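You operate a simulated robot arm through the tools that you are given. There is no shell and no other tool. Be economical: measure what you need, move in short steps, check, and stop when the job is done.

You run a simulated two-armed robot. Do the job below in one go: nothing can be reset, and whatever is moved stays where it is left.

JOB
Open the counter drawer, take the yellow wheel from the top of the work table and leave it in the inside of the counter drawer, then shut the drawer. Push the desk drawer shut. Push the drain drawer shut. Fetch the spacer from the third shelf from the top of the tower and set it on the lower shelf of the left bay. Lift the shelf rail open. Any order will do.

The check looks at the end state, three seconds after you hand in, the way a careful person would. Anything else that was tipped, shoved, dropped, spilled or broken makes it a failure.

ROBOT AND FRAMES
Two 7-joint arms with two-finger grippers on one trunk, on a base that drives. Base frame: it is fixed to the floor where the robot stands at the start and does not move with it; the origin is under the middle of the robot, x ahead of it, y to its left, z up. Readings come in m, degrees, newtons and seconds.
The left shoulder is at the start at [0.06, 0.179, 1.049], the right one opposite. With the tool pointing down near the work surface each hand reaches from about 0.3 to 0.68 m from the robot's upright axis, wherever it stands, measured 20 degrees to its own side. Places, roughly: counter drawer [0.6, -0.1, 0.8]; desk drawer [-0.9, 0.7, 0.7]; drain drawer [-2.2, 1.9, 0]; inside of the counter drawer [0.6, -0.2, 0.7]; lower shelf of the left bay [-3.4, 2.5, 0.6]; shelf rail [-4.4, 4.8, 1.6]; spacer (3x3x3 cm) [-2.1, 3.5, 1.4]; wheel [-0.25, -1.25, 0.75]. Payload 1.96 kg a hand.
The TCP of each hand is the grasp point between the finger pads, 0.02 m short of the fingertips. In the tool frame z runs along the fingers and y along their closing line. Largest opening 0.072 m; the body of the gripper starts 0.038 m behind the TCP.
Orientation is that of the tool frame in the base frame, as [roll, pitch, yaw] about the fixed x, y, z axes, in that order (R = Rz(yaw) Ry(pitch) Rx(roll)). With the fingers straight down and closing along the base's y, the tool's x points along the base's -x, its y along +y and its z along -z.

CONTROLS
- The arms move only by the tool drive_tool. It takes "left_series", "right_series" or both (then of equal length, played together; a hand with none holds still); each is one flat list of numbers, 6 for each row, row after row: the shift along the tool's x, y, z in m, then the turn, a rotation vector about the tool's x, y, z in degrees. In form: [dx, dy, dz, ax, ay, az, dx, dy, dz, ax, ay, az, ...]. A call has 1 to 12 rows; each row is the pose to reach, as a shift and turn from the pose commanded when the call began, along the tool's axes at that moment. "left_grip" and "right_grip" are, for a hand that has rows, the closure in counts, from 0 (fully open) to 255 (shut), set as the call begins (left out, the last holds). A row lasts 0.2 s, in which the tool goes at most 0.05 m and 8.6 degrees; a call with a longer step from one row to the next is refused whole, and so is a gripper value outside its range. Where a pose cannot be reached the arm comes as near as it can. A force on the tool above 40 N (or 10 N above the force at the start of the call, whichever is more), or a blocked arm, ends the call early, and 0.2 s more pass. Each finger travels about 0.153 m/s and halts on what it meets, pressing with about 32 N; the grip force reading is that of the motor and also rises with nothing between the fingers. The clock runs only during rows and for 0.2 s after the last one: add rows that repeat a pose to give the fingers time. The reply holds the time, the measured pose of the TCP, the force on the tool along the base axes, the opening and the grip force, in the units named above and with some noise, with the torque about the TCP (base axes, N m) and any sound that the robot's microphone picked up, and new pictures: "views" is both (left out), scene, wrist or none (wrist: the cameras of the hands that moved).
- Cameras (640 x 400 px; columns grow to the right, rows downward): "scene" is now at [-0.0413, 0.0485, 1.5849]; the picture's right is [0.91, -0.42, 0.00], its down [-0.39, -0.85, -0.36] and it looks along [0.15, 0.33, -0.93] (base axes); focal length 248 px, centre (320, 200). "left" rides on the left gripper at [0.071, -0.019, -0.082] in its tool frame; the picture's right is [0.26, 0.97, 0.00], its down [-0.67, 0.18, -0.72] and it looks along [-0.69, 0.19, 0.70] (tool axes); focal length 280 px, centre (320, 200). "right" rides on the right gripper at [0.071, 0.019, -0.082] in its tool frame; the picture's right is [-0.26, 0.97, 0.00], its down [-0.67, -0.18, -0.71] and it looks along [-0.69, -0.19, 0.70] (tool axes); focal length 280 px, centre (320, 200). There is no depth. A picture from a camera that has moved, and an enlarged one, comes with that camera's place and axes in the base frame and with its lens. The place of the scene camera against the robot may be out by one fixed shift of up to 0.012 m in any direction.
- raise_lower(by): slides the trunk up (or, below 0, down) by that many m; the arms and the scene camera ride with it, the base frame stays. It gives what a move gives, with no picture.
- roll_base(legs): drives the robot by 1 to 6 legs, each [ahead, left, turn to the left] in m, m and degrees, along the robot's own axes; the way and the turn of a leg run together, so that a leg with both is an arc; at most 1.5 m and 180 degrees a leg. The arms and the cameras ride along, it lands a little off, and it stops where it bumps. It gives what a move gives, and a new picture of the scene camera.
- pan_tilt(pan, tilt): turns the head with the scene camera to pan (to the left, within 86 degrees either way) and tilt (down, from -29 to 69), counted from straight ahead of the robot. It gives what a move gives, and a new picture of the scene camera.
- inspect(camera, box): a new picture of the part [left, top, right, bottom] of that camera's present view, enlarged. No time passes.
- hand_in(): hands the job in; it is judged then, once.

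Go step by step. Nothing tells you exact positions but the pictures and the camera data: compare them with the known pose of the tool, close in by small moves and look again before you grip or let go. The budget is 165 turns and 260 pictures, counting those below and the enlarged ones. Unless the task says otherwise, let go and move clear before handing in, and close with one line.

The tools are called by a JSON object that holds its "op" and its "data". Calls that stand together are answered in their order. drive_tool: Moves the arms, as the interface text tells. Its arguments: {"type":"object","properties":{"left_series":{"type":"array"},"left_grip":{"type":"number"},"right_series":{"type":"array"},"right_grip":{"type":"number"},"views":{"type":"string","enum":["both","scene","wrist","none"]}},"required":[]} The other tools are called the same way: raise_lower (by) slides the trunk up or down; roll_base (legs) drives the base; pan_tilt (pan, tilt) turns the head that bears the scene camera; inspect (camera, box) takes an enlarged picture of a part of a camera's view; hand_in () hands the job in.

At the start:

```text
time: 0.0
left_tool_pos: [0.3221, 0.3778, 1.0665]
left_tool_rot: [-179.9, 0.0, -180.0]
left_wrist_force: [-0.1, -0.2, -0.8]
left_moment: [-0.01, 0.01, 0.03]
left_finger_gap: 0.072
left_grip_force: 0.0
right_tool_pos: [0.3391, 0.0073, 1.0071]
right_tool_rot: [-180.0, 0.1, 180.0]
right_wrist_force: [0.3, -0.6, 0.6]
right_moment: [0.01, 0.04, 0.0]
right_finger_gap: 0.072
right_grip_force: 0.1
trunk travel left (down, up): [-0.694, 0.296]
robot x, y, heading: [-0.001, 0.0007, 0.0]
head pan, tilt: [65.5, 68.8]
```

scene: 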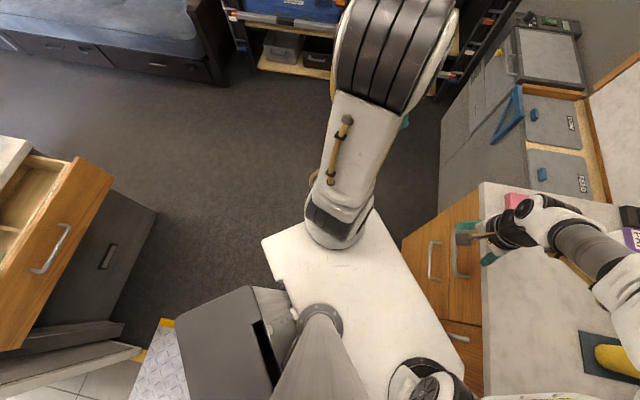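
right: 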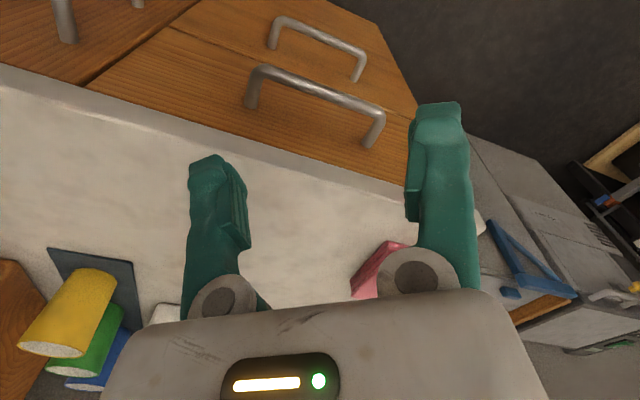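
left: 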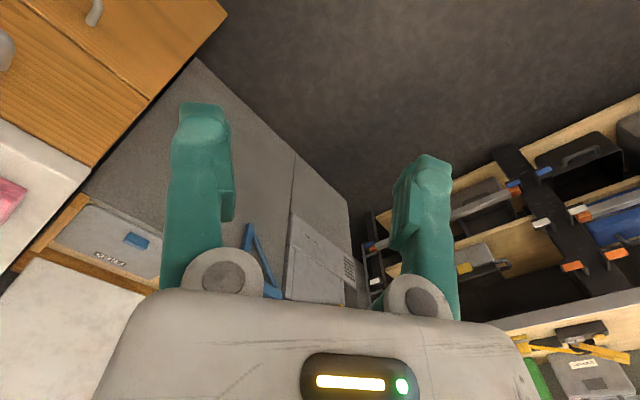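

I see the counter with drawers ahead, and an open desk drawer to the left rear. I'll look ahead at the counter, then toward the work table.

{"op": "pan_tilt", "data": {"pan": -10, "tilt": 55}}

{"op": "pan_tilt", "data": {"pan": -86, "tilt": 40}}

{"op": "pan_tilt", "data": {"pan": 86, "tilt": 25}}

```text
time: 1.5
left_tool_pos: [0.3222, 0.3786, 1.0661]
left_tool_rot: [179.9, 0.0, 180.0]
left_wrist_force: [-0.5, -0.6, 0.0]
left_moment: [-0.02, -0.01, 0.01]
left_finger_gap: 0.0716
left_grip_force: 0.1
right_tool_pos: [0.3392, 0.0068, 1.0085]
right_tool_rot: [-180.0, -0.1, 179.9]
right_wrist_force: [-0.6, 0.5, 0.1]
right_moment: [0.01, 0.02, 0.02]
right_finger_gap: 0.0717
right_grip_force: 0.1
trunk travel left (down, up): [-0.694, 0.296]
robot x, y, heading: [0.0006, 0.0034, 0.0]
head pan, tilt: [-10.0, 55.0]
camera scene: at [0.0065, -0.0148, 1.6003], right [-0.17, -0.98, 0.0], down [-0.81, 0.14, -0.57], along [0.56, -0.1, -0.82], focal length 248 px, centre (320, 200)
```

scene: 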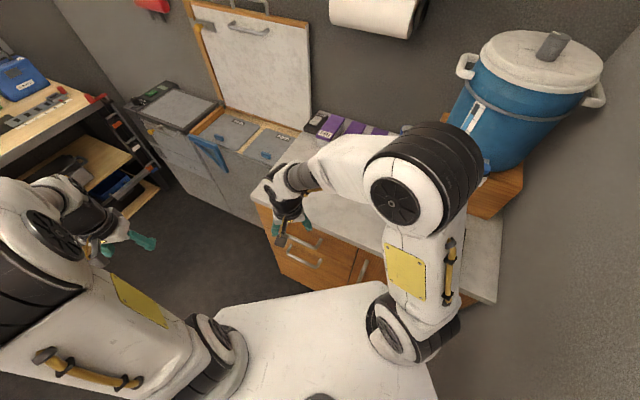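

```text
time: 3.0
left_tool_pos: [0.3214, 0.3781, 1.0668]
left_tool_rot: [180.0, 0.0, 180.0]
left_wrist_force: [-0.6, -0.3, -0.3]
left_moment: [0.04, -0.01, -0.01]
left_finger_gap: 0.0719
left_grip_force: 0.0
right_tool_pos: [0.3403, 0.0066, 1.0065]
right_tool_rot: [-179.9, 0.0, 180.0]
right_wrist_force: [0.7, 0.3, 0.4]
right_moment: [-0.01, 0.01, 0.02]
right_finger_gap: 0.0719
right_grip_force: 0.1
trunk travel left (down, up): [-0.694, 0.296]
robot x, y, heading: [0.005, 0.0032, 0.2]
head pan, tilt: [-85.9, 40.0]
camera scene: at [-0.0584, -0.0872, 1.621], right [-1.0, -0.07, 0.0], down [-0.05, 0.64, -0.77], along [0.05, -0.76, -0.64], focal length 248 px, centre (320, 200)
```

scene: 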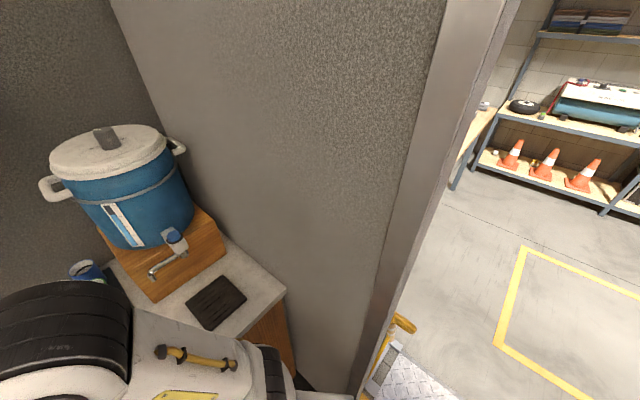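

```text
time: 5.6
left_tool_pos: [0.3219, 0.3791, 1.0667]
left_tool_rot: [-180.0, -0.1, 180.0]
left_wrist_force: [-0.2, 0.0, 0.3]
left_moment: [0.02, 0.06, 0.0]
left_finger_gap: 0.0721
left_grip_force: 0.0
right_tool_pos: [0.3387, 0.0068, 1.0084]
right_tool_rot: [-180.0, 0.1, -180.0]
right_wrist_force: [-1.3, 0.0, 0.4]
right_moment: [0.02, -0.01, 0.01]
right_finger_gap: 0.0722
right_grip_force: 0.0
trunk travel left (down, up): [-0.694, 0.296]
robot x, y, heading: [-0.0012, 0.0007, -0.1]
head pan, tilt: [85.9, 25.0]
camera scene: at [-0.0579, 0.0895, 1.6443], right [1.0, -0.07, 0.0], down [-0.03, -0.42, -0.91], along [0.06, 0.9, -0.42], focal length 248 px, centre (320, 200)
```

scene: 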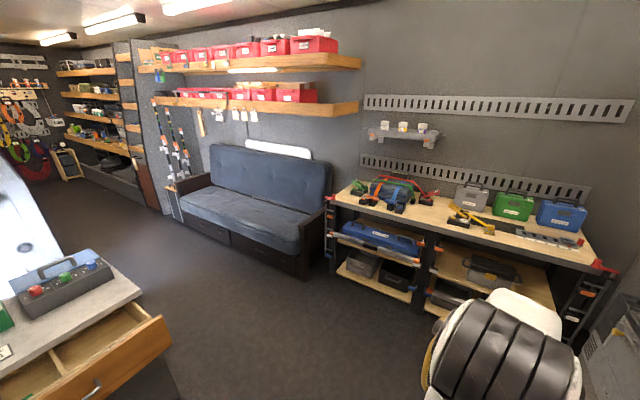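

{"op": "pan_tilt", "data": {"pan": 15, "tilt": 60}}

{"op": "inspect", "data": {"camera": "right", "box": [0, 0, 640, 400]}}

```text
time: 7.0
left_tool_pos: [0.3222, 0.3785, 1.0666]
left_tool_rot: [-180.0, 0.0, 180.0]
left_wrist_force: [-0.5, 0.7, -0.4]
left_moment: [-0.02, -0.02, 0.0]
left_finger_gap: 0.0722
left_grip_force: 0.0
right_tool_pos: [0.3389, 0.0071, 1.0079]
right_tool_rot: [180.0, 0.0, 180.0]
right_wrist_force: [-0.6, 0.7, 0.4]
right_moment: [0.02, 0.01, -0.01]
right_finger_gap: 0.0721
right_grip_force: 0.0
trunk travel left (down, up): [-0.694, 0.296]
robot x, y, heading: [-0.0031, 0.0026, -0.2]
head pan, tilt: [15.0, 60.0]
camera scene: at [-0.0001, 0.0149, 1.5943], right [0.26, -0.97, 0.0], down [-0.84, -0.22, -0.5], along [0.48, 0.13, -0.87], focal length 248 px, centre (320, 200)
```

scene: 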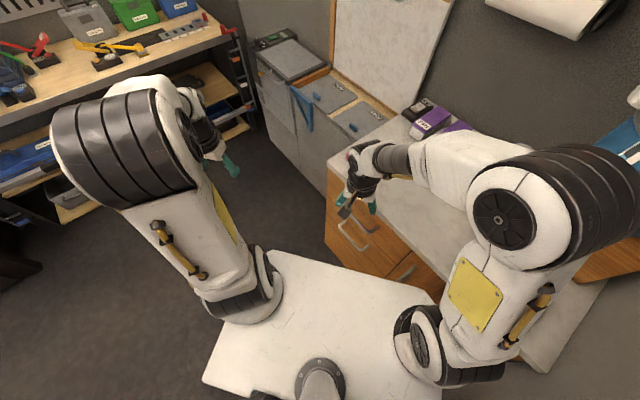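

```text
1.00 times, centred on (320, 200) of right (not enlarged: the box is as wide or as high as the picture)
camera zoom: at [0.2682, 0.0263, 1.0894], right [0.26, 0.97, 0.0], down [0.67, -0.18, 0.71], along [0.69, -0.19, -0.7], focal length 280 px, centre (320, 200)
```

zoom: 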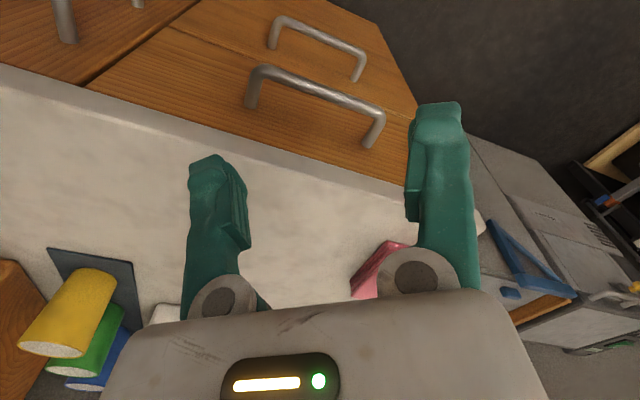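

The counter is turned about -35° from my frame. I'll move back-left and turn to face it squarely.

{"op": "roll_base", "data": {"legs": [[-0.09, 0.45, 0], [0, 0, -34.6]]}}

{"op": "pan_tilt", "data": {"pan": -80, "tilt": 35}}

```text
time: 11.4
left_tool_pos: [0.3898, 0.5905, 1.0667]
left_tool_rot: [180.0, 0.0, 145.6]
left_wrist_force: [-0.4, -0.4, 0.1]
left_moment: [-0.02, 0.0, -0.02]
left_finger_gap: 0.0719
left_grip_force: 0.1
right_tool_pos: [0.1952, 0.2746, 1.0073]
right_tool_rot: [-179.9, 0.0, 145.7]
right_wrist_force: [-0.5, -0.2, 0.0]
right_moment: [-0.01, -0.02, -0.01]
right_finger_gap: 0.0718
right_grip_force: 0.0
trunk travel left (down, up): [-0.694, 0.296]
robot x, y, heading: [-0.09, 0.4627, -34.4]
head pan, tilt: [15.0, 60.0]
camera scene: at [-0.0803, 0.4693, 1.5943], right [-0.33, -0.94, 0.0], down [-0.82, 0.29, -0.5], along [0.47, -0.17, -0.87], focal length 248 px, centre (320, 200)
```

scene: 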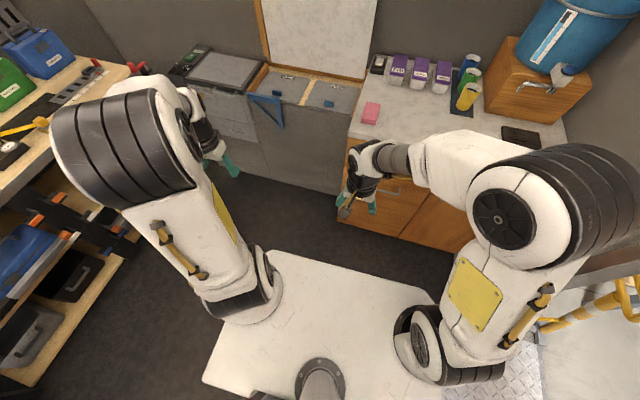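

```text
time: 13.1
left_tool_pos: [0.3901, 0.591, 1.0667]
left_tool_rot: [-180.0, 0.0, 145.5]
left_wrist_force: [-0.5, -1.1, -0.6]
left_moment: [-0.01, 0.0, 0.01]
left_finger_gap: 0.0719
left_grip_force: 0.0
right_tool_pos: [0.1944, 0.2753, 1.0086]
right_tool_rot: [180.0, 0.0, 145.7]
right_wrist_force: [1.1, -0.2, -0.5]
right_moment: [-0.01, -0.02, 0.03]
right_finger_gap: 0.0721
right_grip_force: 0.0
trunk travel left (down, up): [-0.694, 0.296]
robot x, y, heading: [-0.0874, 0.4576, -34.6]
head pan, tilt: [-80.0, 35.0]
camera scene: at [-0.1795, 0.4111, 1.6286], right [-0.91, 0.41, 0.0], down [0.24, 0.52, -0.82], along [-0.34, -0.75, -0.57], focal length 248 px, centre (320, 200)
```

scene: 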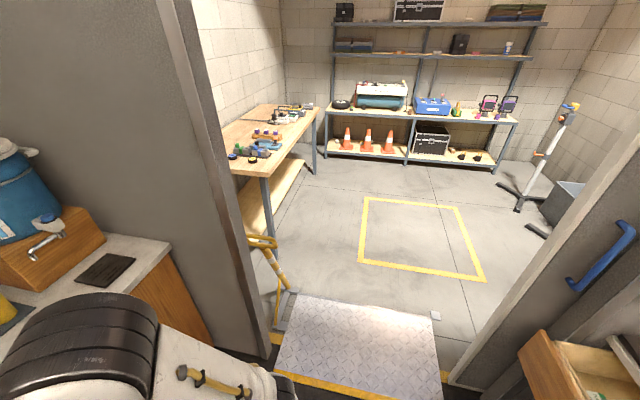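

The door to the garage with the work table is to the right. First I'll measure the counter drawer handle.

{"op": "pan_tilt", "data": {"pan": 0, "tilt": 45}}

{"op": "inspect", "data": {"camera": "right", "box": [0, 0, 640, 400]}}

```text
time: 14.7
left_tool_pos: [0.3908, 0.5898, 1.0661]
left_tool_rot: [-180.0, 0.1, 145.5]
left_wrist_force: [0.7, 0.6, -0.1]
left_moment: [-0.01, -0.01, 0.01]
left_finger_gap: 0.072
left_grip_force: 0.1
right_tool_pos: [0.1947, 0.2756, 1.0065]
right_tool_rot: [-180.0, 0.0, 145.7]
right_wrist_force: [-0.5, 0.5, 0.2]
right_moment: [-0.01, -0.03, 0.02]
right_finger_gap: 0.072
right_grip_force: 0.0
trunk travel left (down, up): [-0.694, 0.296]
robot x, y, heading: [-0.0883, 0.4628, -34.4]
head pan, tilt: [0.0, 45.0]
camera scene: at [-0.0761, 0.4454, 1.6138], right [-0.56, -0.83, 0.0], down [-0.58, 0.4, -0.71], along [0.58, -0.4, -0.71], focal length 248 px, centre (320, 200)
```

scene: 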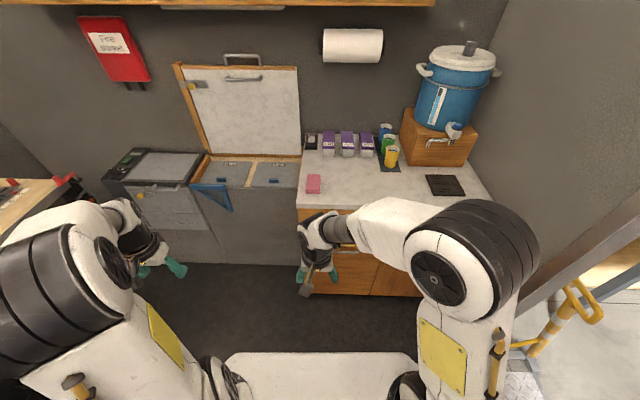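

```text
1.00 times, centred on (320, 200) of right (not enlarged: the box is as wide or as high as the picture)
camera zoom: at [0.147, 0.3301, 1.0894], right [0.76, 0.65, 0.0], down [0.45, -0.53, 0.71], along [0.46, -0.54, -0.7], focal length 280 px, centre (320, 200)
```

zoom: 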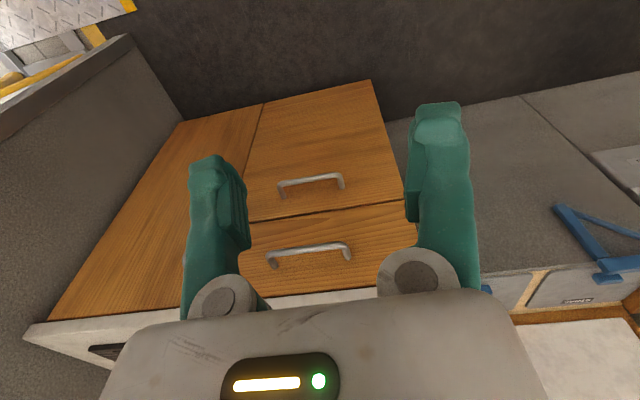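

Top-left drawer handle is about at (0.445,-0.045,0.78). I'll turn the right hand horizontal with fingers closing vertically, ready to pinch the bar.

{"op": "drive_tool", "data": {"right_series": [-0.013, -0.01, 0.013, -4.95, -4.95, 4.95, -0.027, -0.02, 0.027, -9.9, -9.9, 9.9, -0.04, -0.03, 0.04, -14.85, -14.85, 14.85, -0.053, -0.04, 0.053, -19.8, -19.8, 19.8, -0.067, -0.05, 0.067, -24.75, -24.75, 24.75, -0.08, -0.06, 0.08, -29.7, -29.7, 29.7, -0.093, -0.07, 0.093, -34.65, -34.65, 34.65, -0.107, -0.08, 0.107, -39.6, -39.6, 39.6, -0.12, -0.09, 0.12, -44.55, -44.55, 44.55, -0.133, -0.1, 0.133, -49.5, -49.5, 49.5, -0.147, -0.11, 0.147, -54.45, -54.45, 54.45, -0.16, -0.12, 0.16, -59.4, -59.4, 59.4], "right_grip": 0, "views": "scene"}}

{"op": "drive_tool", "data": {"right_series": [0, 0, 0, -4.95, -4.95, 4.95, 0, 0, 0, -9.9, -9.9, 9.9, 0, 0, 0, -9.9, -9.9, 9.9], "views": "both"}}

```text
time: 17.3
left_tool_pos: [0.3906, 0.5915, 1.0676]
left_tool_rot: [-179.9, 0.0, 145.6]
left_wrist_force: [-0.3, 0.4, 0.3]
left_moment: [0.01, 0.02, 0.01]
left_finger_gap: 0.0721
left_grip_force: 0.0
right_tool_pos: [0.2594, 0.0834, 0.8467]
right_tool_rot: [100.7, 8.8, 66.2]
right_wrist_force: [-0.4, 0.4, -0.7]
right_moment: [0.02, 0.02, 0.05]
right_finger_gap: 0.0718
right_grip_force: 0.0
trunk travel left (down, up): [-0.694, 0.296]
robot x, y, heading: [-0.0891, 0.4636, -34.3]
head pan, tilt: [0.0, 45.0]
camera scene: at [-0.0758, 0.4448, 1.6138], right [-0.56, -0.83, 0.0], down [-0.58, 0.4, -0.71], along [0.58, -0.4, -0.71], focal length 248 px, centre (320, 200)
```

scene: 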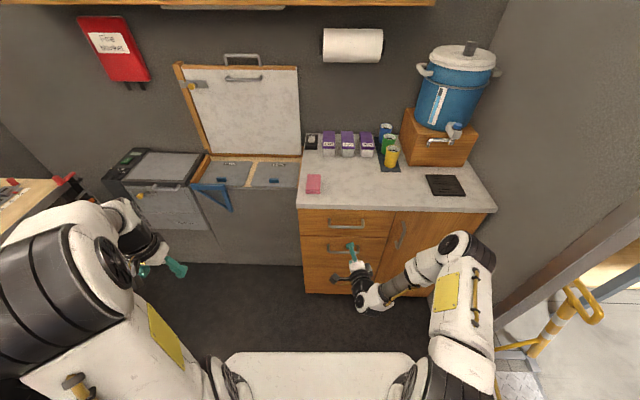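

```text
time: 18.1
left_tool_pos: [0.3897, 0.5902, 1.0664]
left_tool_rot: [179.9, 0.0, 145.6]
left_wrist_force: [0.1, 0.1, 0.0]
left_moment: [-0.01, -0.01, -0.01]
left_finger_gap: 0.0723
left_grip_force: 0.1
right_tool_pos: [0.2589, 0.0831, 0.8481]
right_tool_rot: [89.9, -0.1, 55.6]
right_wrist_force: [0.2, 0.6, 1.7]
right_moment: [-0.03, 0.0, 0.01]
right_finger_gap: 0.0721
right_grip_force: 0.1
trunk travel left (down, up): [-0.694, 0.296]
robot x, y, heading: [-0.0854, 0.4592, -34.3]
head pan, tilt: [0.0, 45.0]
camera scene: at [-0.0763, 0.4454, 1.6138], right [-0.56, -0.83, 0.0], down [-0.58, 0.4, -0.71], along [0.58, -0.4, -0.71], focal length 248 px, centre (320, 200)
camera right: at [0.232, 0.1888, 0.8664], right [-0.15, -0.22, 0.96], down [-0.97, -0.15, -0.19], along [0.19, -0.96, -0.19], focal length 280 px, centre (320, 200)
```

scene: 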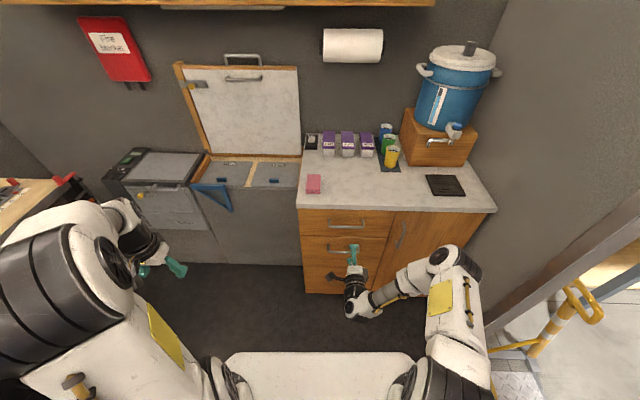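
right: 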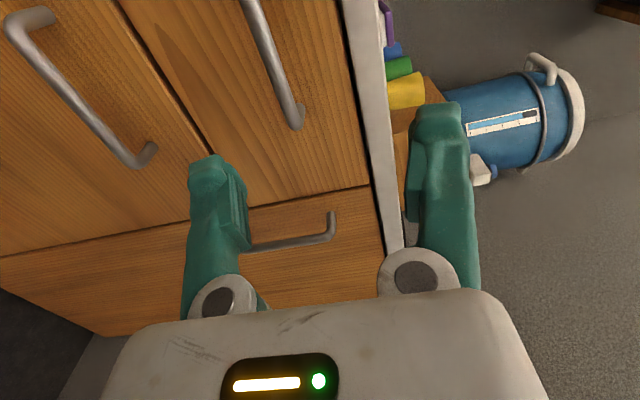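

{"op": "drive_tool", "data": {"right_series": [0, -0.024, 0.02, 0, 0, 0, 0, -0.047, 0.04, 0, 0, 0, 0, -0.047, 0.08, 0, 0, 0, 0, -0.047, 0.12, 0, 0, 0], "views": "both"}}

{"op": "inspect", "data": {"camera": "scene", "box": [280, 180, 440, 280]}}

```text
time: 19.1
left_tool_pos: [0.3896, 0.5901, 1.0668]
left_tool_rot: [-180.0, 0.0, 145.7]
left_wrist_force: [0.3, 0.1, -0.3]
left_moment: [0.01, 0.03, -0.02]
left_finger_gap: 0.0724
left_grip_force: 0.1
right_tool_pos: [0.3614, 0.0152, 0.8009]
right_tool_rot: [90.1, -0.1, 55.6]
right_wrist_force: [0.9, -1.0, -0.1]
right_moment: [-0.02, 0.01, -0.02]
right_finger_gap: 0.0721
right_grip_force: 0.1
trunk travel left (down, up): [-0.694, 0.296]
robot x, y, heading: [-0.0869, 0.4573, -34.4]
head pan, tilt: [0.0, 45.0]
camera scene: at [-0.0752, 0.4453, 1.6137], right [-0.56, -0.83, 0.0], down [-0.58, 0.4, -0.71], along [0.58, -0.4, -0.71], focal length 248 px, centre (320, 200)
camera right: at [0.3329, 0.1196, 0.8189], right [-0.15, -0.22, 0.96], down [-0.97, -0.15, -0.18], along [0.19, -0.96, -0.19], focal length 280 px, centre (320, 200)
```

scene: 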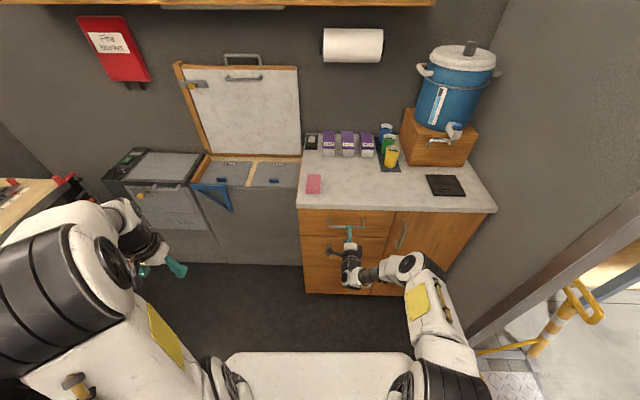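
right: 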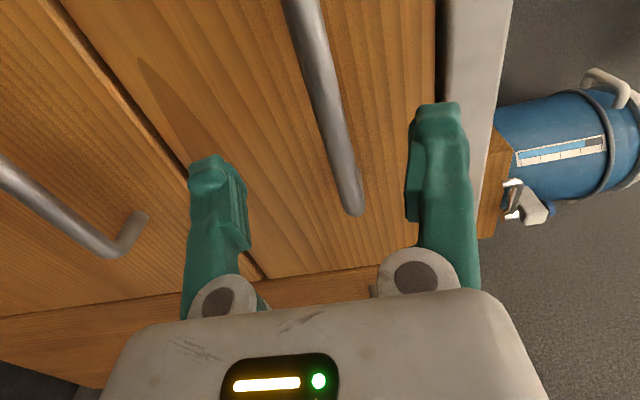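

```text
4.00 times, centred on (360, 230) of scene
camera zoom: at [-0.0752, 0.4453, 1.6137], right [-0.56, -0.83, 0.0], down [-0.58, 0.4, -0.71], along [0.58, -0.4, -0.71], focal length 992 px, centre (160, 80)
```

zoom: 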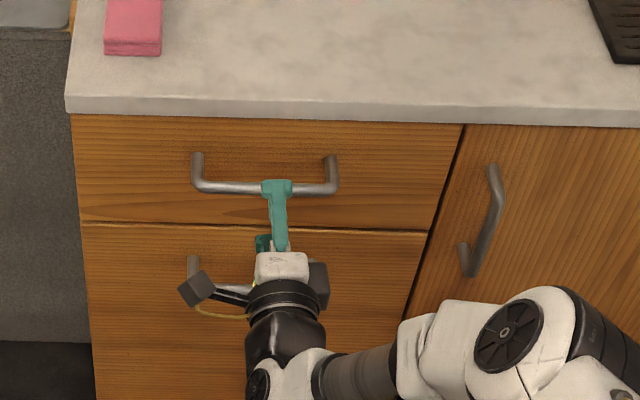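

{"op": "drive_tool", "data": {"right_series": [0, 0, 0.025, 0, 0, 0, 0, 0, 0.052, 0, 0, 0], "views": "wrist"}}

{"op": "drive_tool", "data": {"right_series": [0, 0, 0, 0, 0, 0, 0, 0, 0, 0, 0, 0, 0, 0, 0, 0, 0, 0], "right_grip": 255, "views": "wrist"}}

```text
time: 19.7
left_tool_pos: [0.3902, 0.5902, 1.066]
left_tool_rot: [179.9, 0.0, 145.6]
left_wrist_force: [-0.4, 0.7, 0.3]
left_moment: [0.0, 0.02, 0.02]
left_finger_gap: 0.0721
left_grip_force: 0.0
right_tool_pos: [0.4009, -0.0137, 0.7994]
right_tool_rot: [90.0, -0.1, 55.6]
right_wrist_force: [-0.2, 0.3, -0.5]
right_moment: [0.02, 0.03, 0.04]
right_finger_gap: 0.0722
right_grip_force: 0.1
trunk travel left (down, up): [-0.694, 0.296]
robot x, y, heading: [-0.0882, 0.4609, -34.3]
head pan, tilt: [0.0, 45.0]
camera right: at [0.3733, 0.09, 0.819], right [-0.15, -0.22, 0.96], down [-0.97, -0.15, -0.18], along [0.19, -0.96, -0.19], focal length 280 px, centre (320, 200)
```

right: 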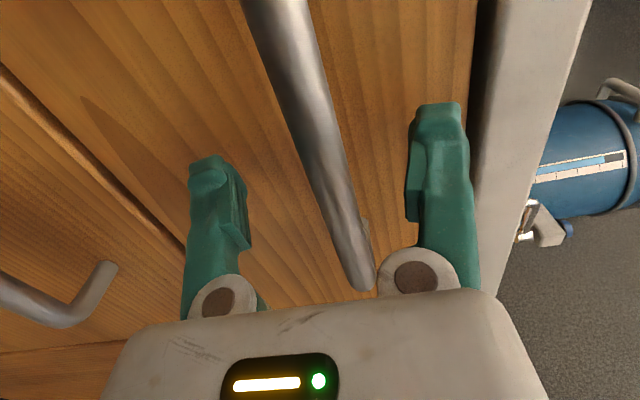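

```text
time: 20.5
left_tool_pos: [0.3875, 0.5935, 1.0687]
left_tool_rot: [-180.0, 0.1, 145.6]
left_wrist_force: [-0.2, 0.2, -0.6]
left_moment: [-0.01, 0.02, -0.01]
left_finger_gap: 0.0719
left_grip_force: 0.0
right_tool_pos: [0.4015, -0.014, 0.8058]
right_tool_rot: [89.5, 0.0, 55.5]
right_wrist_force: [5.0, -3.9, 32.1]
right_moment: [0.31, 0.29, -0.09]
right_finger_gap: 0.0
right_grip_force: 29.8
trunk travel left (down, up): [-0.694, 0.296]
robot x, y, heading: [-0.0877, 0.4588, -34.5]
head pan, tilt: [0.0, 45.0]
camera right: at [0.3726, 0.0905, 0.8235], right [-0.16, -0.21, 0.97], down [-0.97, -0.15, -0.19], along [0.19, -0.97, -0.18], focal length 280 px, centre (320, 200)
```

right: 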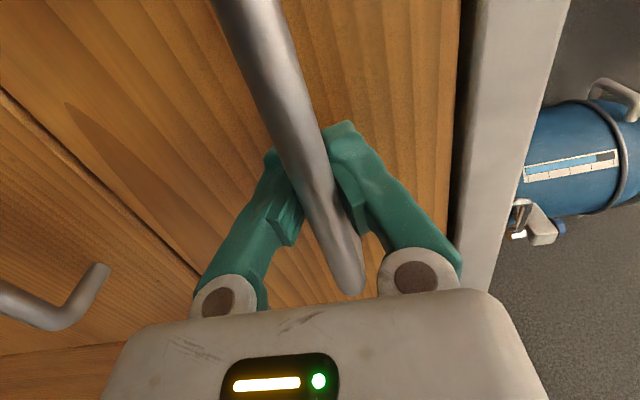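

The fingers are hooked behind the bar; I'll pull the drawer straight out.

{"op": "drive_tool", "data": {"right_series": [0, 0, -0.01, 0, 0, 0, 0, 0, -0.03, 0, 0, 0, 0, 0, -0.055, 0, 0, 0, 0, 0, -0.08, 0, 0, 0, 0, 0, -0.105, 0, 0, 0, 0, 0, -0.13, 0, 0, 0, 0, 0, -0.155, 0, 0, 0, 0, 0, -0.18, 0, 0, 0, 0, 0, -0.205, 0, 0, 0, 0, 0, -0.23, 0, 0, 0], "views": "both"}}

```text
time: 21.1
left_tool_pos: [0.3899, 0.5921, 1.0663]
left_tool_rot: [179.9, 0.0, 145.6]
left_wrist_force: [0.7, 0.0, -0.6]
left_moment: [0.01, 0.07, 0.01]
left_finger_gap: 0.0721
left_grip_force: 0.1
right_tool_pos: [0.3798, 0.0006, 0.8054]
right_tool_rot: [89.3, -0.1, 55.5]
right_wrist_force: [-0.1, 0.6, 17.7]
right_moment: [0.27, 0.07, 0.16]
right_finger_gap: 0.0
right_grip_force: 29.8
trunk travel left (down, up): [-0.694, 0.296]
robot x, y, heading: [-0.0895, 0.4575, -34.4]
head pan, tilt: [0.0, 45.0]
stopped in row 3 (right hand): the force on the tool passed its limit at 45 N (the readings are from after the stop); the commanded pose is now the measured one
camera scene: at [-0.0763, 0.4459, 1.6133], right [-0.56, -0.83, 0.0], down [-0.58, 0.4, -0.71], along [0.58, -0.4, -0.71], focal length 248 px, centre (320, 200)
camera right: at [0.3522, 0.1056, 0.8224], right [-0.16, -0.21, 0.96], down [-0.97, -0.15, -0.19], along [0.19, -0.97, -0.18], focal length 280 px, centre (320, 200)
```

scene: 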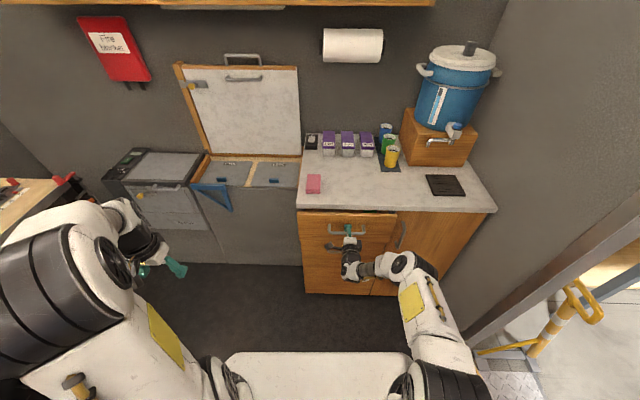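
right: 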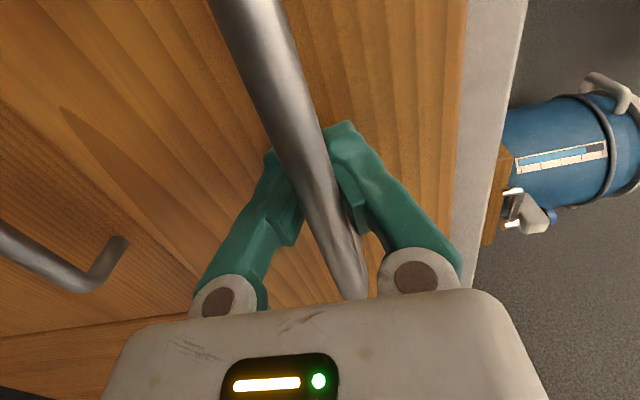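

{"op": "drive_tool", "data": {"right_series": [0, 0, -0.006, 0, 0, 0, 0, 0, -0.015, 0, 0, 0, 0, 0, -0.026, 0, 0, 0, 0, 0, -0.038, 0, 0, 0, 0, 0, -0.05, 0, 0, 0, 0, 0, -0.062, 0, 0, 0, 0, 0, -0.074, 0, 0, 0, 0, 0, -0.086, 0, 0, 0, 0, 0, -0.098, 0, 0, 0, 0, 0, -0.11, 0, 0, 0, 0, 0, -0.122, 0, 0, 0, 0, 0, -0.134, 0, 0, 0], "views": "scene"}}

```text
time: 23.7
left_tool_pos: [0.3881, 0.594, 1.0667]
left_tool_rot: [-179.9, 0.1, 145.5]
left_wrist_force: [-0.3, 0.5, 0.2]
left_moment: [-0.04, 0.01, 0.01]
left_finger_gap: 0.0721
left_grip_force: 0.0
right_tool_pos: [0.2681, 0.0791, 0.8038]
right_tool_rot: [89.6, 0.1, 55.6]
right_wrist_force: [6.4, 10.5, 30.9]
right_moment: [0.33, 0.38, -0.16]
right_finger_gap: 0.0
right_grip_force: 29.8
trunk travel left (down, up): [-0.694, 0.296]
robot x, y, heading: [-0.0899, 0.4576, -34.2]
head pan, tilt: [0.0, 45.0]
camera scene: at [-0.0778, 0.4502, 1.6138], right [-0.56, -0.83, 0.0], down [-0.58, 0.4, -0.71], along [0.58, -0.4, -0.71], focal length 248 px, centre (320, 200)
```

scene: 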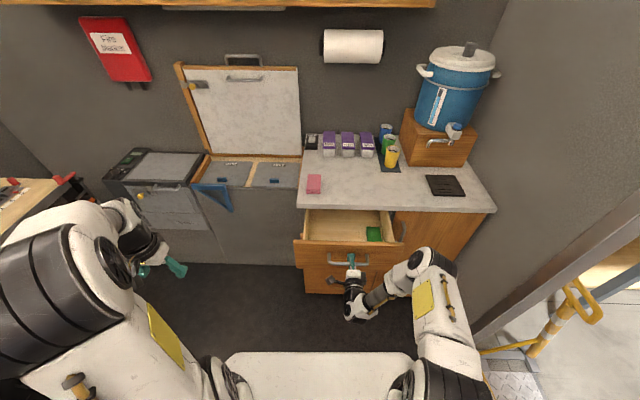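

{"op": "drive_tool", "data": {"right_series": [0, 0, -0.006, 0, 0, 0, 0, 0, -0.015, 0, 0, 0, 0, 0, -0.026, 0, 0, 0, 0, 0, -0.038, 0, 0, 0, 0, 0, -0.05, 0, 0, 0, 0, 0, -0.06, 0, 0, 0], "views": "none"}}

{"op": "drive_tool", "data": {"right_series": [0, 0, 0, 0, 0, 0, 0, 0, 0, 0, 0, 0, 0, 0, 0, 0, 0, 0], "right_grip": 0, "views": "wrist"}}

```text
time: 25.1
left_tool_pos: [0.3897, 0.5957, 1.0677]
left_tool_rot: [-180.0, 0.2, 145.5]
left_wrist_force: [0.5, -0.3, -0.5]
left_moment: [-0.02, 0.01, 0.01]
left_finger_gap: 0.072
left_grip_force: 0.0
right_tool_pos: [0.2197, 0.1133, 0.8039]
right_tool_rot: [89.6, 0.0, 55.6]
right_wrist_force: [9.2, 11.1, 32.9]
right_moment: [0.25, 0.47, -0.23]
right_finger_gap: 0.0
right_grip_force: 30.3
trunk travel left (down, up): [-0.694, 0.296]
robot x, y, heading: [-0.0868, 0.4628, -34.5]
head pan, tilt: [0.0, 45.0]
```

```text
time: 25.9
left_tool_pos: [0.3892, 0.5903, 1.0663]
left_tool_rot: [180.0, 0.0, 145.5]
left_wrist_force: [-0.1, 1.1, 0.2]
left_moment: [0.0, 0.04, 0.0]
left_finger_gap: 0.072
left_grip_force: 0.1
right_tool_pos: [0.2179, 0.1108, 0.8012]
right_tool_rot: [89.9, 0.0, 55.6]
right_wrist_force: [-0.6, 0.1, 0.0]
right_moment: [0.02, 0.02, 0.01]
right_finger_gap: 0.072
right_grip_force: 0.0
trunk travel left (down, up): [-0.694, 0.296]
robot x, y, heading: [-0.0915, 0.459, -34.4]
head pan, tilt: [0.0, 45.0]
camera right: at [0.1909, 0.2152, 0.8202], right [-0.15, -0.21, 0.96], down [-0.97, -0.15, -0.19], along [0.19, -0.96, -0.19], focal length 280 px, centre (320, 200)
```

right: 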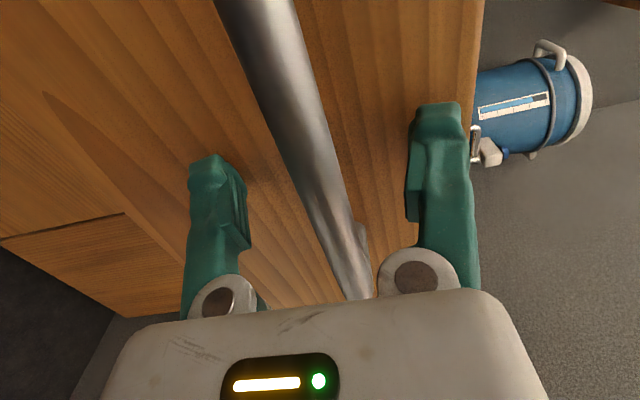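

Drawer is out about 0.22 m. I'll back off the handle, raise the hand and return it to pointing down.

{"op": "drive_tool", "data": {"right_series": [0, 0, -0.035, 0, 0, 0, 0, 0, -0.07, 0, 0, 0, 0, 0.04, -0.07, 0, 0, 0, 0, 0.08, -0.07, 4.95, 4.95, -4.95, 0, 0.12, -0.07, 9.9, 9.9, -9.9, 0, 0.16, -0.07, 14.85, 14.85, -14.85, 0, 0.2, -0.07, 19.8, 19.8, -19.8, 0.02, 0.22, -0.07, 24.75, 24.75, -24.75, 0.04, 0.23, -0.07, 29.7, 29.7, -29.7, 0.06, 0.24, -0.07, 34.65, 34.65, -34.65, 0.08, 0.25, -0.07, 39.6, 39.6, -39.6, 0.1, 0.25, -0.07, 44.55, 44.55, -44.55], "views": "none"}}

{"op": "drive_tool", "data": {"right_series": [0, 0, 0, 4.95, 4.95, -4.95, 0, 0, 0, 9.9, 9.9, -9.9, 0, 0, 0, 14.85, 14.85, -14.85, 0, 0, 0, 19.8, 19.8, -19.8, 0, 0, 0, 24.75, 24.75, -24.75], "views": "scene"}}

```text
time: 28.5
left_tool_pos: [0.3906, 0.5908, 1.0671]
left_tool_rot: [179.9, 0.0, 145.6]
left_wrist_force: [0.1, 0.7, 0.3]
left_moment: [0.01, -0.01, -0.02]
left_finger_gap: 0.072
left_grip_force: 0.1
right_tool_pos: [0.2172, 0.2279, 1.0528]
right_tool_rot: [146.5, 18.1, 113.0]
right_wrist_force: [0.2, 0.6, 0.4]
right_moment: [0.01, 0.01, 0.0]
right_finger_gap: 0.0721
right_grip_force: 0.0
right hand out of reach, approached as far as the arm can: row 6, 7, 8, 9, 10, 11, 12
trunk travel left (down, up): [-0.694, 0.296]
robot x, y, heading: [-0.0925, 0.4601, -34.4]
head pan, tilt: [0.0, 45.0]
```

```text
time: 29.7
left_tool_pos: [0.3901, 0.5907, 1.0663]
left_tool_rot: [-180.0, 0.0, 145.6]
left_wrist_force: [0.8, 0.8, -0.1]
left_moment: [-0.02, 0.01, 0.03]
left_finger_gap: 0.0722
left_grip_force: 0.0
right_tool_pos: [0.169, 0.1851, 1.0421]
right_tool_rot: [175.9, 2.2, 145.8]
right_wrist_force: [0.1, 0.3, -0.2]
right_moment: [-0.04, -0.01, 0.0]
right_finger_gap: 0.0721
right_grip_force: 0.1
right hand out of reach, approached as far as the arm can: row 2, 3, 4, 5
trunk travel left (down, up): [-0.694, 0.296]
robot x, y, heading: [-0.0886, 0.4588, -34.4]
head pan, tilt: [0.0, 45.0]
camera scene: at [-0.0763, 0.4451, 1.6137], right [-0.56, -0.83, 0.0], down [-0.58, 0.4, -0.71], along [0.58, -0.4, -0.71], focal length 248 px, centre (320, 200)
```

scene: 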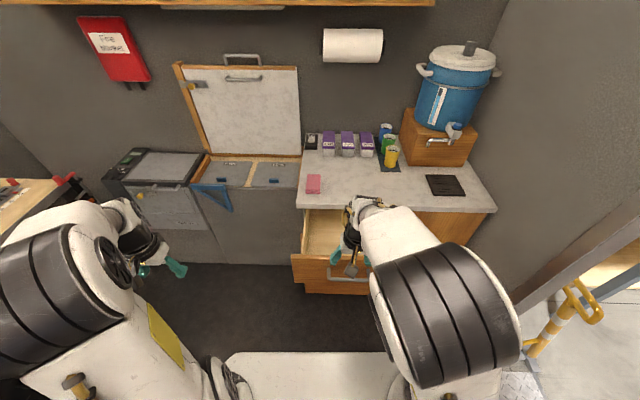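

Next I drive out through the door: turn to face the garage and look.

{"op": "roll_base", "data": {"legs": [[-0.1, 0, 0], [0, 0, -90]]}}

```text
time: 34.6
left_tool_pos: [-0.0323, 0.0399, 1.0669]
left_tool_rot: [-179.9, 0.1, 56.7]
left_wrist_force: [-0.4, 0.2, 0.0]
left_moment: [0.03, 0.0, -0.01]
left_finger_gap: 0.0721
left_grip_force: 0.1
right_tool_pos: [-0.4415, 0.2519, 1.0422]
right_tool_rot: [175.7, 2.1, 56.8]
right_wrist_force: [-0.7, -0.3, -0.2]
right_moment: [0.03, 0.05, 0.0]
right_finger_gap: 0.0721
right_grip_force: 0.0
trunk travel left (down, up): [-0.694, 0.296]
robot x, y, heading: [-0.172, 0.5217, -123.2]
head pan, tilt: [0.0, 45.0]
camera scene: at [-0.1885, 0.4962, 1.6137], right [-0.84, 0.55, 0.0], down [0.39, 0.59, -0.71], along [-0.39, -0.59, -0.71], focal length 248 px, centre (320, 200)
```

scene: 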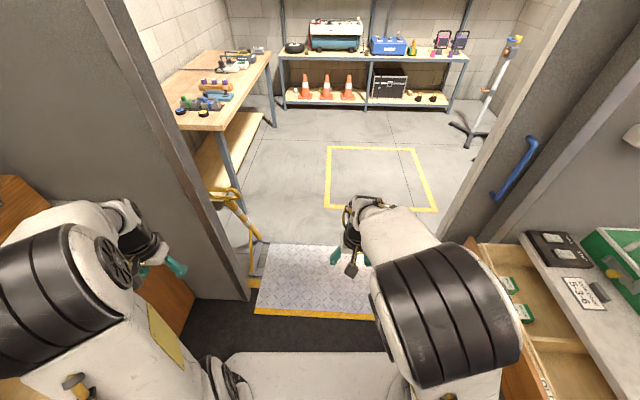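

{"op": "inspect", "data": {"camera": "scene", "box": [150, 30, 310, 130]}}

{"op": "inspect", "data": {"camera": "scene", "box": [440, 200, 640, 400]}}

```text
4.00 times, centred on (230, 80) of scene
camera zoom: at [-0.1885, 0.4962, 1.6137], right [-0.84, 0.55, 0.0], down [0.39, 0.59, -0.71], along [-0.39, -0.59, -0.71], focal length 992 px, centre (680, 680)
```

zoom: 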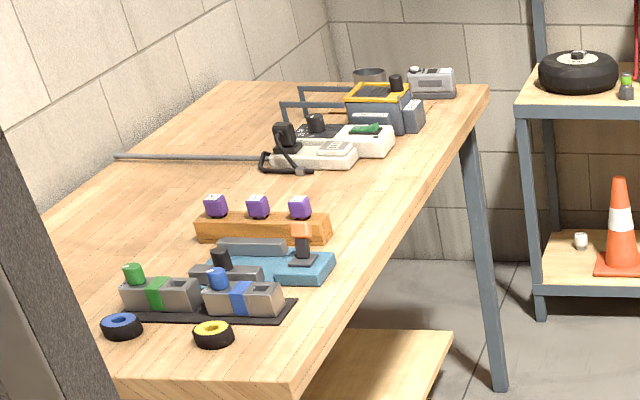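

```text
2.00 times, centred on (540, 300) of scene
camera zoom: at [-0.1885, 0.4962, 1.6137], right [-0.84, 0.55, 0.0], down [0.39, 0.59, -0.71], along [-0.39, -0.59, -0.71], focal length 496 px, centre (-120, 0)
```

zoom: 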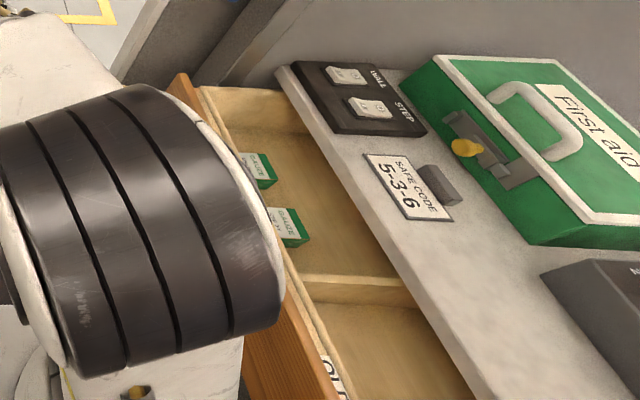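

The yellow wheel is on the near end of the table beyond the door. Before passing the door I'll tuck the left arm inward and look at clearance.

{"op": "drive_tool", "data": {"left_series": [-0.01, -0.04, 0, 0, 0, 0, -0.02, -0.08, 0, 0, 0, 0, -0.03, -0.12, 0, 0, 0, 0, -0.04, -0.16, 0, 0, 0, 0, -0.05, -0.2, 0, 0, 0, 0, -0.05, -0.22, 0, 0, 0, 0], "views": "none"}}

{"op": "pan_tilt", "data": {"pan": 25, "tilt": 50}}

```text
time: 36.0
left_tool_pos: [-0.2444, 0.1214, 1.0661]
left_tool_rot: [179.9, 0.0, 56.8]
left_wrist_force: [-0.6, 0.1, -0.2]
left_moment: [0.02, 0.03, -0.02]
left_finger_gap: 0.0719
left_grip_force: 0.0
right_tool_pos: [-0.4417, 0.2523, 1.0413]
right_tool_rot: [175.8, 2.2, 56.7]
right_wrist_force: [0.1, 0.0, 0.9]
right_moment: [0.0, 0.01, -0.02]
right_finger_gap: 0.0718
right_grip_force: 0.0
trunk travel left (down, up): [-0.694, 0.296]
robot x, y, heading: [-0.1736, 0.5153, -123.1]
head pan, tilt: [0.0, 45.0]
```

```text
time: 36.9
left_tool_pos: [-0.2447, 0.1213, 1.0661]
left_tool_rot: [-180.0, 0.0, 56.7]
left_wrist_force: [0.2, 0.1, 0.3]
left_moment: [0.03, 0.04, 0.01]
left_finger_gap: 0.0718
left_grip_force: 0.1
right_tool_pos: [-0.4421, 0.2521, 1.0416]
right_tool_rot: [175.8, 2.3, 56.7]
right_wrist_force: [-0.5, -1.2, -0.2]
right_moment: [-0.02, 0.01, -0.01]
right_finger_gap: 0.072
right_grip_force: 0.0
trunk travel left (down, up): [-0.694, 0.296]
robot x, y, heading: [-0.1782, 0.5174, -123.5]
head pan, tilt: [25.0, 50.0]
camera scene: at [-0.1551, 0.488, 1.6068], right [-0.99, 0.14, 0.0], down [0.11, 0.76, -0.64], along [-0.09, -0.64, -0.77], focal length 248 px, centre (320, 200)
```

scene: 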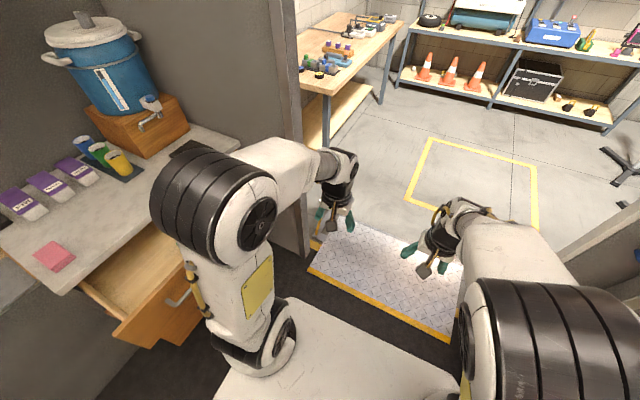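

{"op": "roll_base", "data": {"legs": [[0, -0.1, -1], [0.75, 0, 0]]}}

```text
time: 40.6
left_tool_pos: [-0.6514, -0.2842, 1.0473]
left_tool_rot: [179.9, -1.8, 55.9]
left_wrist_force: [-0.9, -0.2, 0.6]
left_moment: [0.04, -0.03, 0.0]
left_finger_gap: 0.072
left_grip_force: 0.0
right_tool_pos: [-0.8168, -0.1589, 1.0812]
right_tool_rot: [161.7, 4.6, 56.9]
right_wrist_force: [-0.8, 0.0, 0.3]
right_moment: [-0.03, -0.02, 0.0]
right_finger_gap: 0.072
right_grip_force: 0.0
trunk travel left (down, up): [-0.694, 0.296]
robot x, y, heading: [-0.5542, 0.1407, -124.1]
head pan, tilt: [25.0, 50.0]
stopped in leg 2: the robot was blocked; the commanded pose is now the measured one
camera scene: at [-0.5137, 0.1443, 1.6102], right [-0.99, 0.16, 0.01], down [0.11, 0.74, -0.66], along [-0.11, -0.65, -0.75], focal length 248 px, centre (320, 200)
```

scene: 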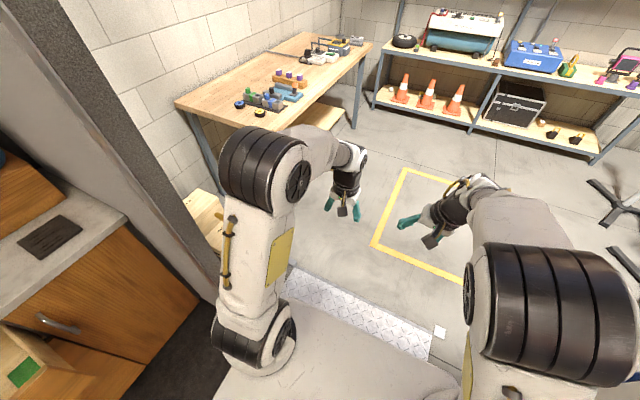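

{"op": "pan_tilt", "data": {"pan": -45, "tilt": 45}}

```text
time: 42.0
left_tool_pos: [-0.6504, -0.2868, 1.0459]
left_tool_rot: [180.0, -1.9, 55.9]
left_wrist_force: [0.2, -0.6, 0.6]
left_moment: [-0.04, 0.03, 0.0]
left_finger_gap: 0.072
left_grip_force: 0.1
right_tool_pos: [-0.8179, -0.16, 1.0798]
right_tool_rot: [162.2, 4.3, 56.9]
right_wrist_force: [0.4, 0.1, 0.9]
right_moment: [-0.01, -0.01, 0.01]
right_finger_gap: 0.072
right_grip_force: 0.0
trunk travel left (down, up): [-0.694, 0.296]
robot x, y, heading: [-0.5544, 0.1362, -124.5]
head pan, tilt: [-45.0, 45.0]
camera scene: at [-0.5831, 0.2004, 1.6168], right [-0.19, 0.98, -0.02], down [0.69, 0.12, -0.72], along [-0.7, -0.15, -0.69], focal length 248 px, centre (320, 200)
```

scene: 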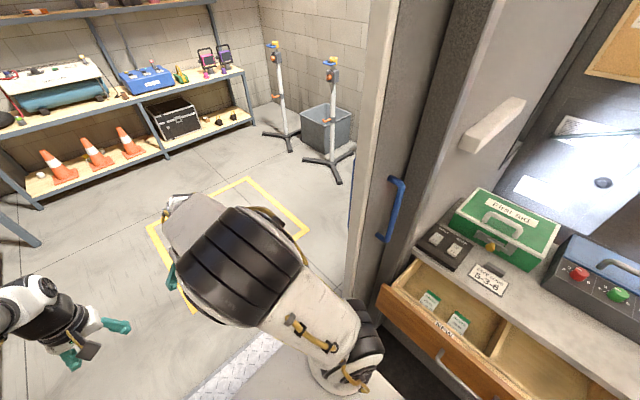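

{"op": "pan_tilt", "data": {"pan": 0, "tilt": 69}}

{"op": "inspect", "data": {"camera": "right", "box": [0, 0, 640, 400]}}

{"op": "inspect", "data": {"camera": "left", "box": [0, 0, 640, 400]}}

```text
time: 43.1
left_tool_pos: [-0.6524, -0.2882, 1.0467]
left_tool_rot: [179.9, -2.1, 55.8]
left_wrist_force: [-0.7, -0.4, 0.1]
left_moment: [0.0, 0.02, -0.02]
left_finger_gap: 0.0721
left_grip_force: 0.0
right_tool_pos: [-0.8183, -0.1616, 1.0795]
right_tool_rot: [162.0, 4.3, 56.9]
right_wrist_force: [-0.2, 0.5, 0.1]
right_moment: [0.0, 0.01, 0.0]
right_finger_gap: 0.0718
right_grip_force: 0.0
trunk travel left (down, up): [-0.694, 0.296]
robot x, y, heading: [-0.5574, 0.1361, -123.9]
head pan, tilt: [0.0, 68.8]
camera scene: at [-0.5359, 0.1679, 1.588], right [-0.83, 0.56, 0.0], down [0.52, 0.76, -0.38], along [-0.22, -0.32, -0.92], focal length 248 px, centre (320, 200)
```

scene: 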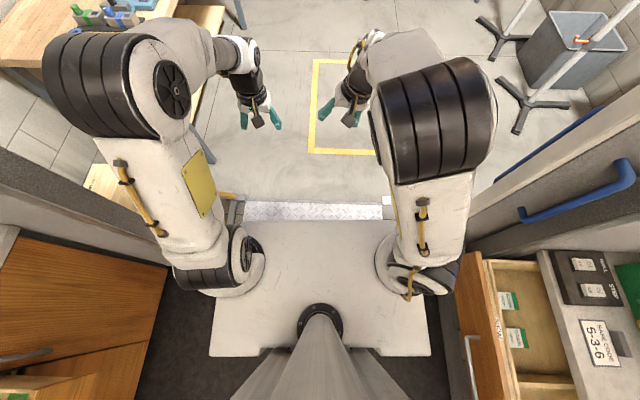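

```text
1.00 times, centred on (320, 200) of right (not enlarged: the box is as wide or as high as the picture)
camera zoom: at [-0.7827, -0.0941, 1.1579], right [0.64, -0.7, 0.32], down [-0.67, -0.31, 0.67], along [-0.37, -0.64, -0.67], focal length 280 px, centre (320, 200)
```

zoom: 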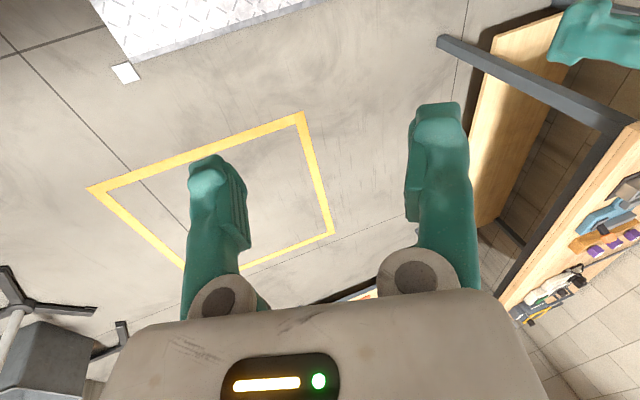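

```text
1.00 times, centred on (320, 200) of left (not enlarged: the box is as wide or as high as the picture)
camera zoom: at [-0.6283, -0.2208, 1.1291], right [0.95, -0.33, 0.01], down [-0.24, -0.68, 0.69], along [-0.22, -0.66, -0.72], focal length 280 px, centre (320, 200)
```

zoom: 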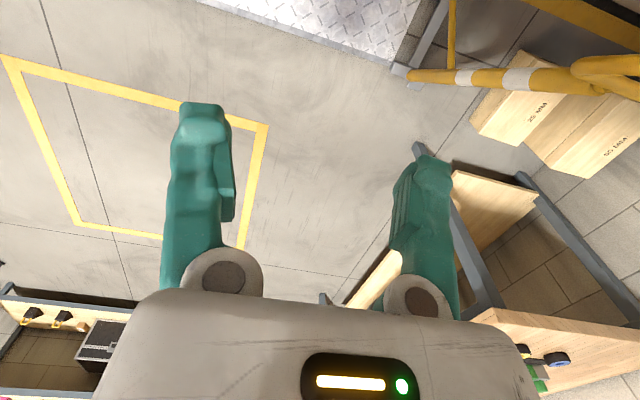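

Nothing visibly touches; the base seems pitched slightly on the threshold plate. I'll try a small further step and watch.

{"op": "roll_base", "data": {"legs": [[-0.1, 0, 0]]}}

```text
time: 44.3
left_tool_pos: [-0.596, -0.2051, 1.0473]
left_tool_rot: [-180.0, -1.9, 55.5]
left_wrist_force: [0.3, 0.2, 0.0]
left_moment: [-0.03, 0.03, 0.0]
left_finger_gap: 0.072
left_grip_force: 0.0
right_tool_pos: [-0.7631, -0.0798, 1.0752]
right_tool_rot: [163.1, 3.9, 56.5]
right_wrist_force: [0.1, 1.2, 0.5]
right_moment: [-0.03, 0.02, 0.0]
right_finger_gap: 0.0721
right_grip_force: 0.0
trunk travel left (down, up): [-0.694, 0.296]
robot x, y, heading: [-0.5003, 0.2171, -124.6]
head pan, tilt: [0.0, 68.8]
camera scene: at [-0.4774, 0.2439, 1.5878], right [-0.82, 0.57, 0.0], down [0.52, 0.76, -0.38], along [-0.22, -0.31, -0.92], focal length 248 px, centre (320, 200)
```

scene: 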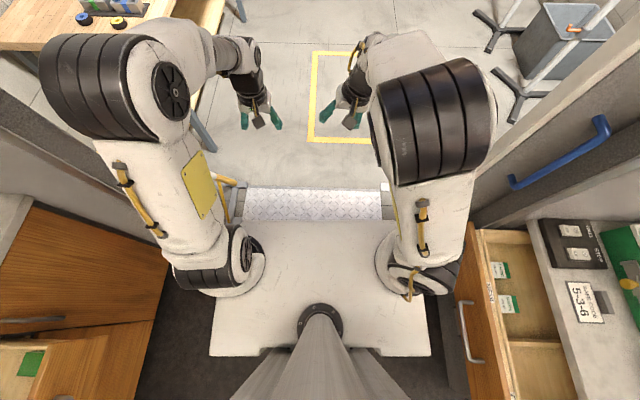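

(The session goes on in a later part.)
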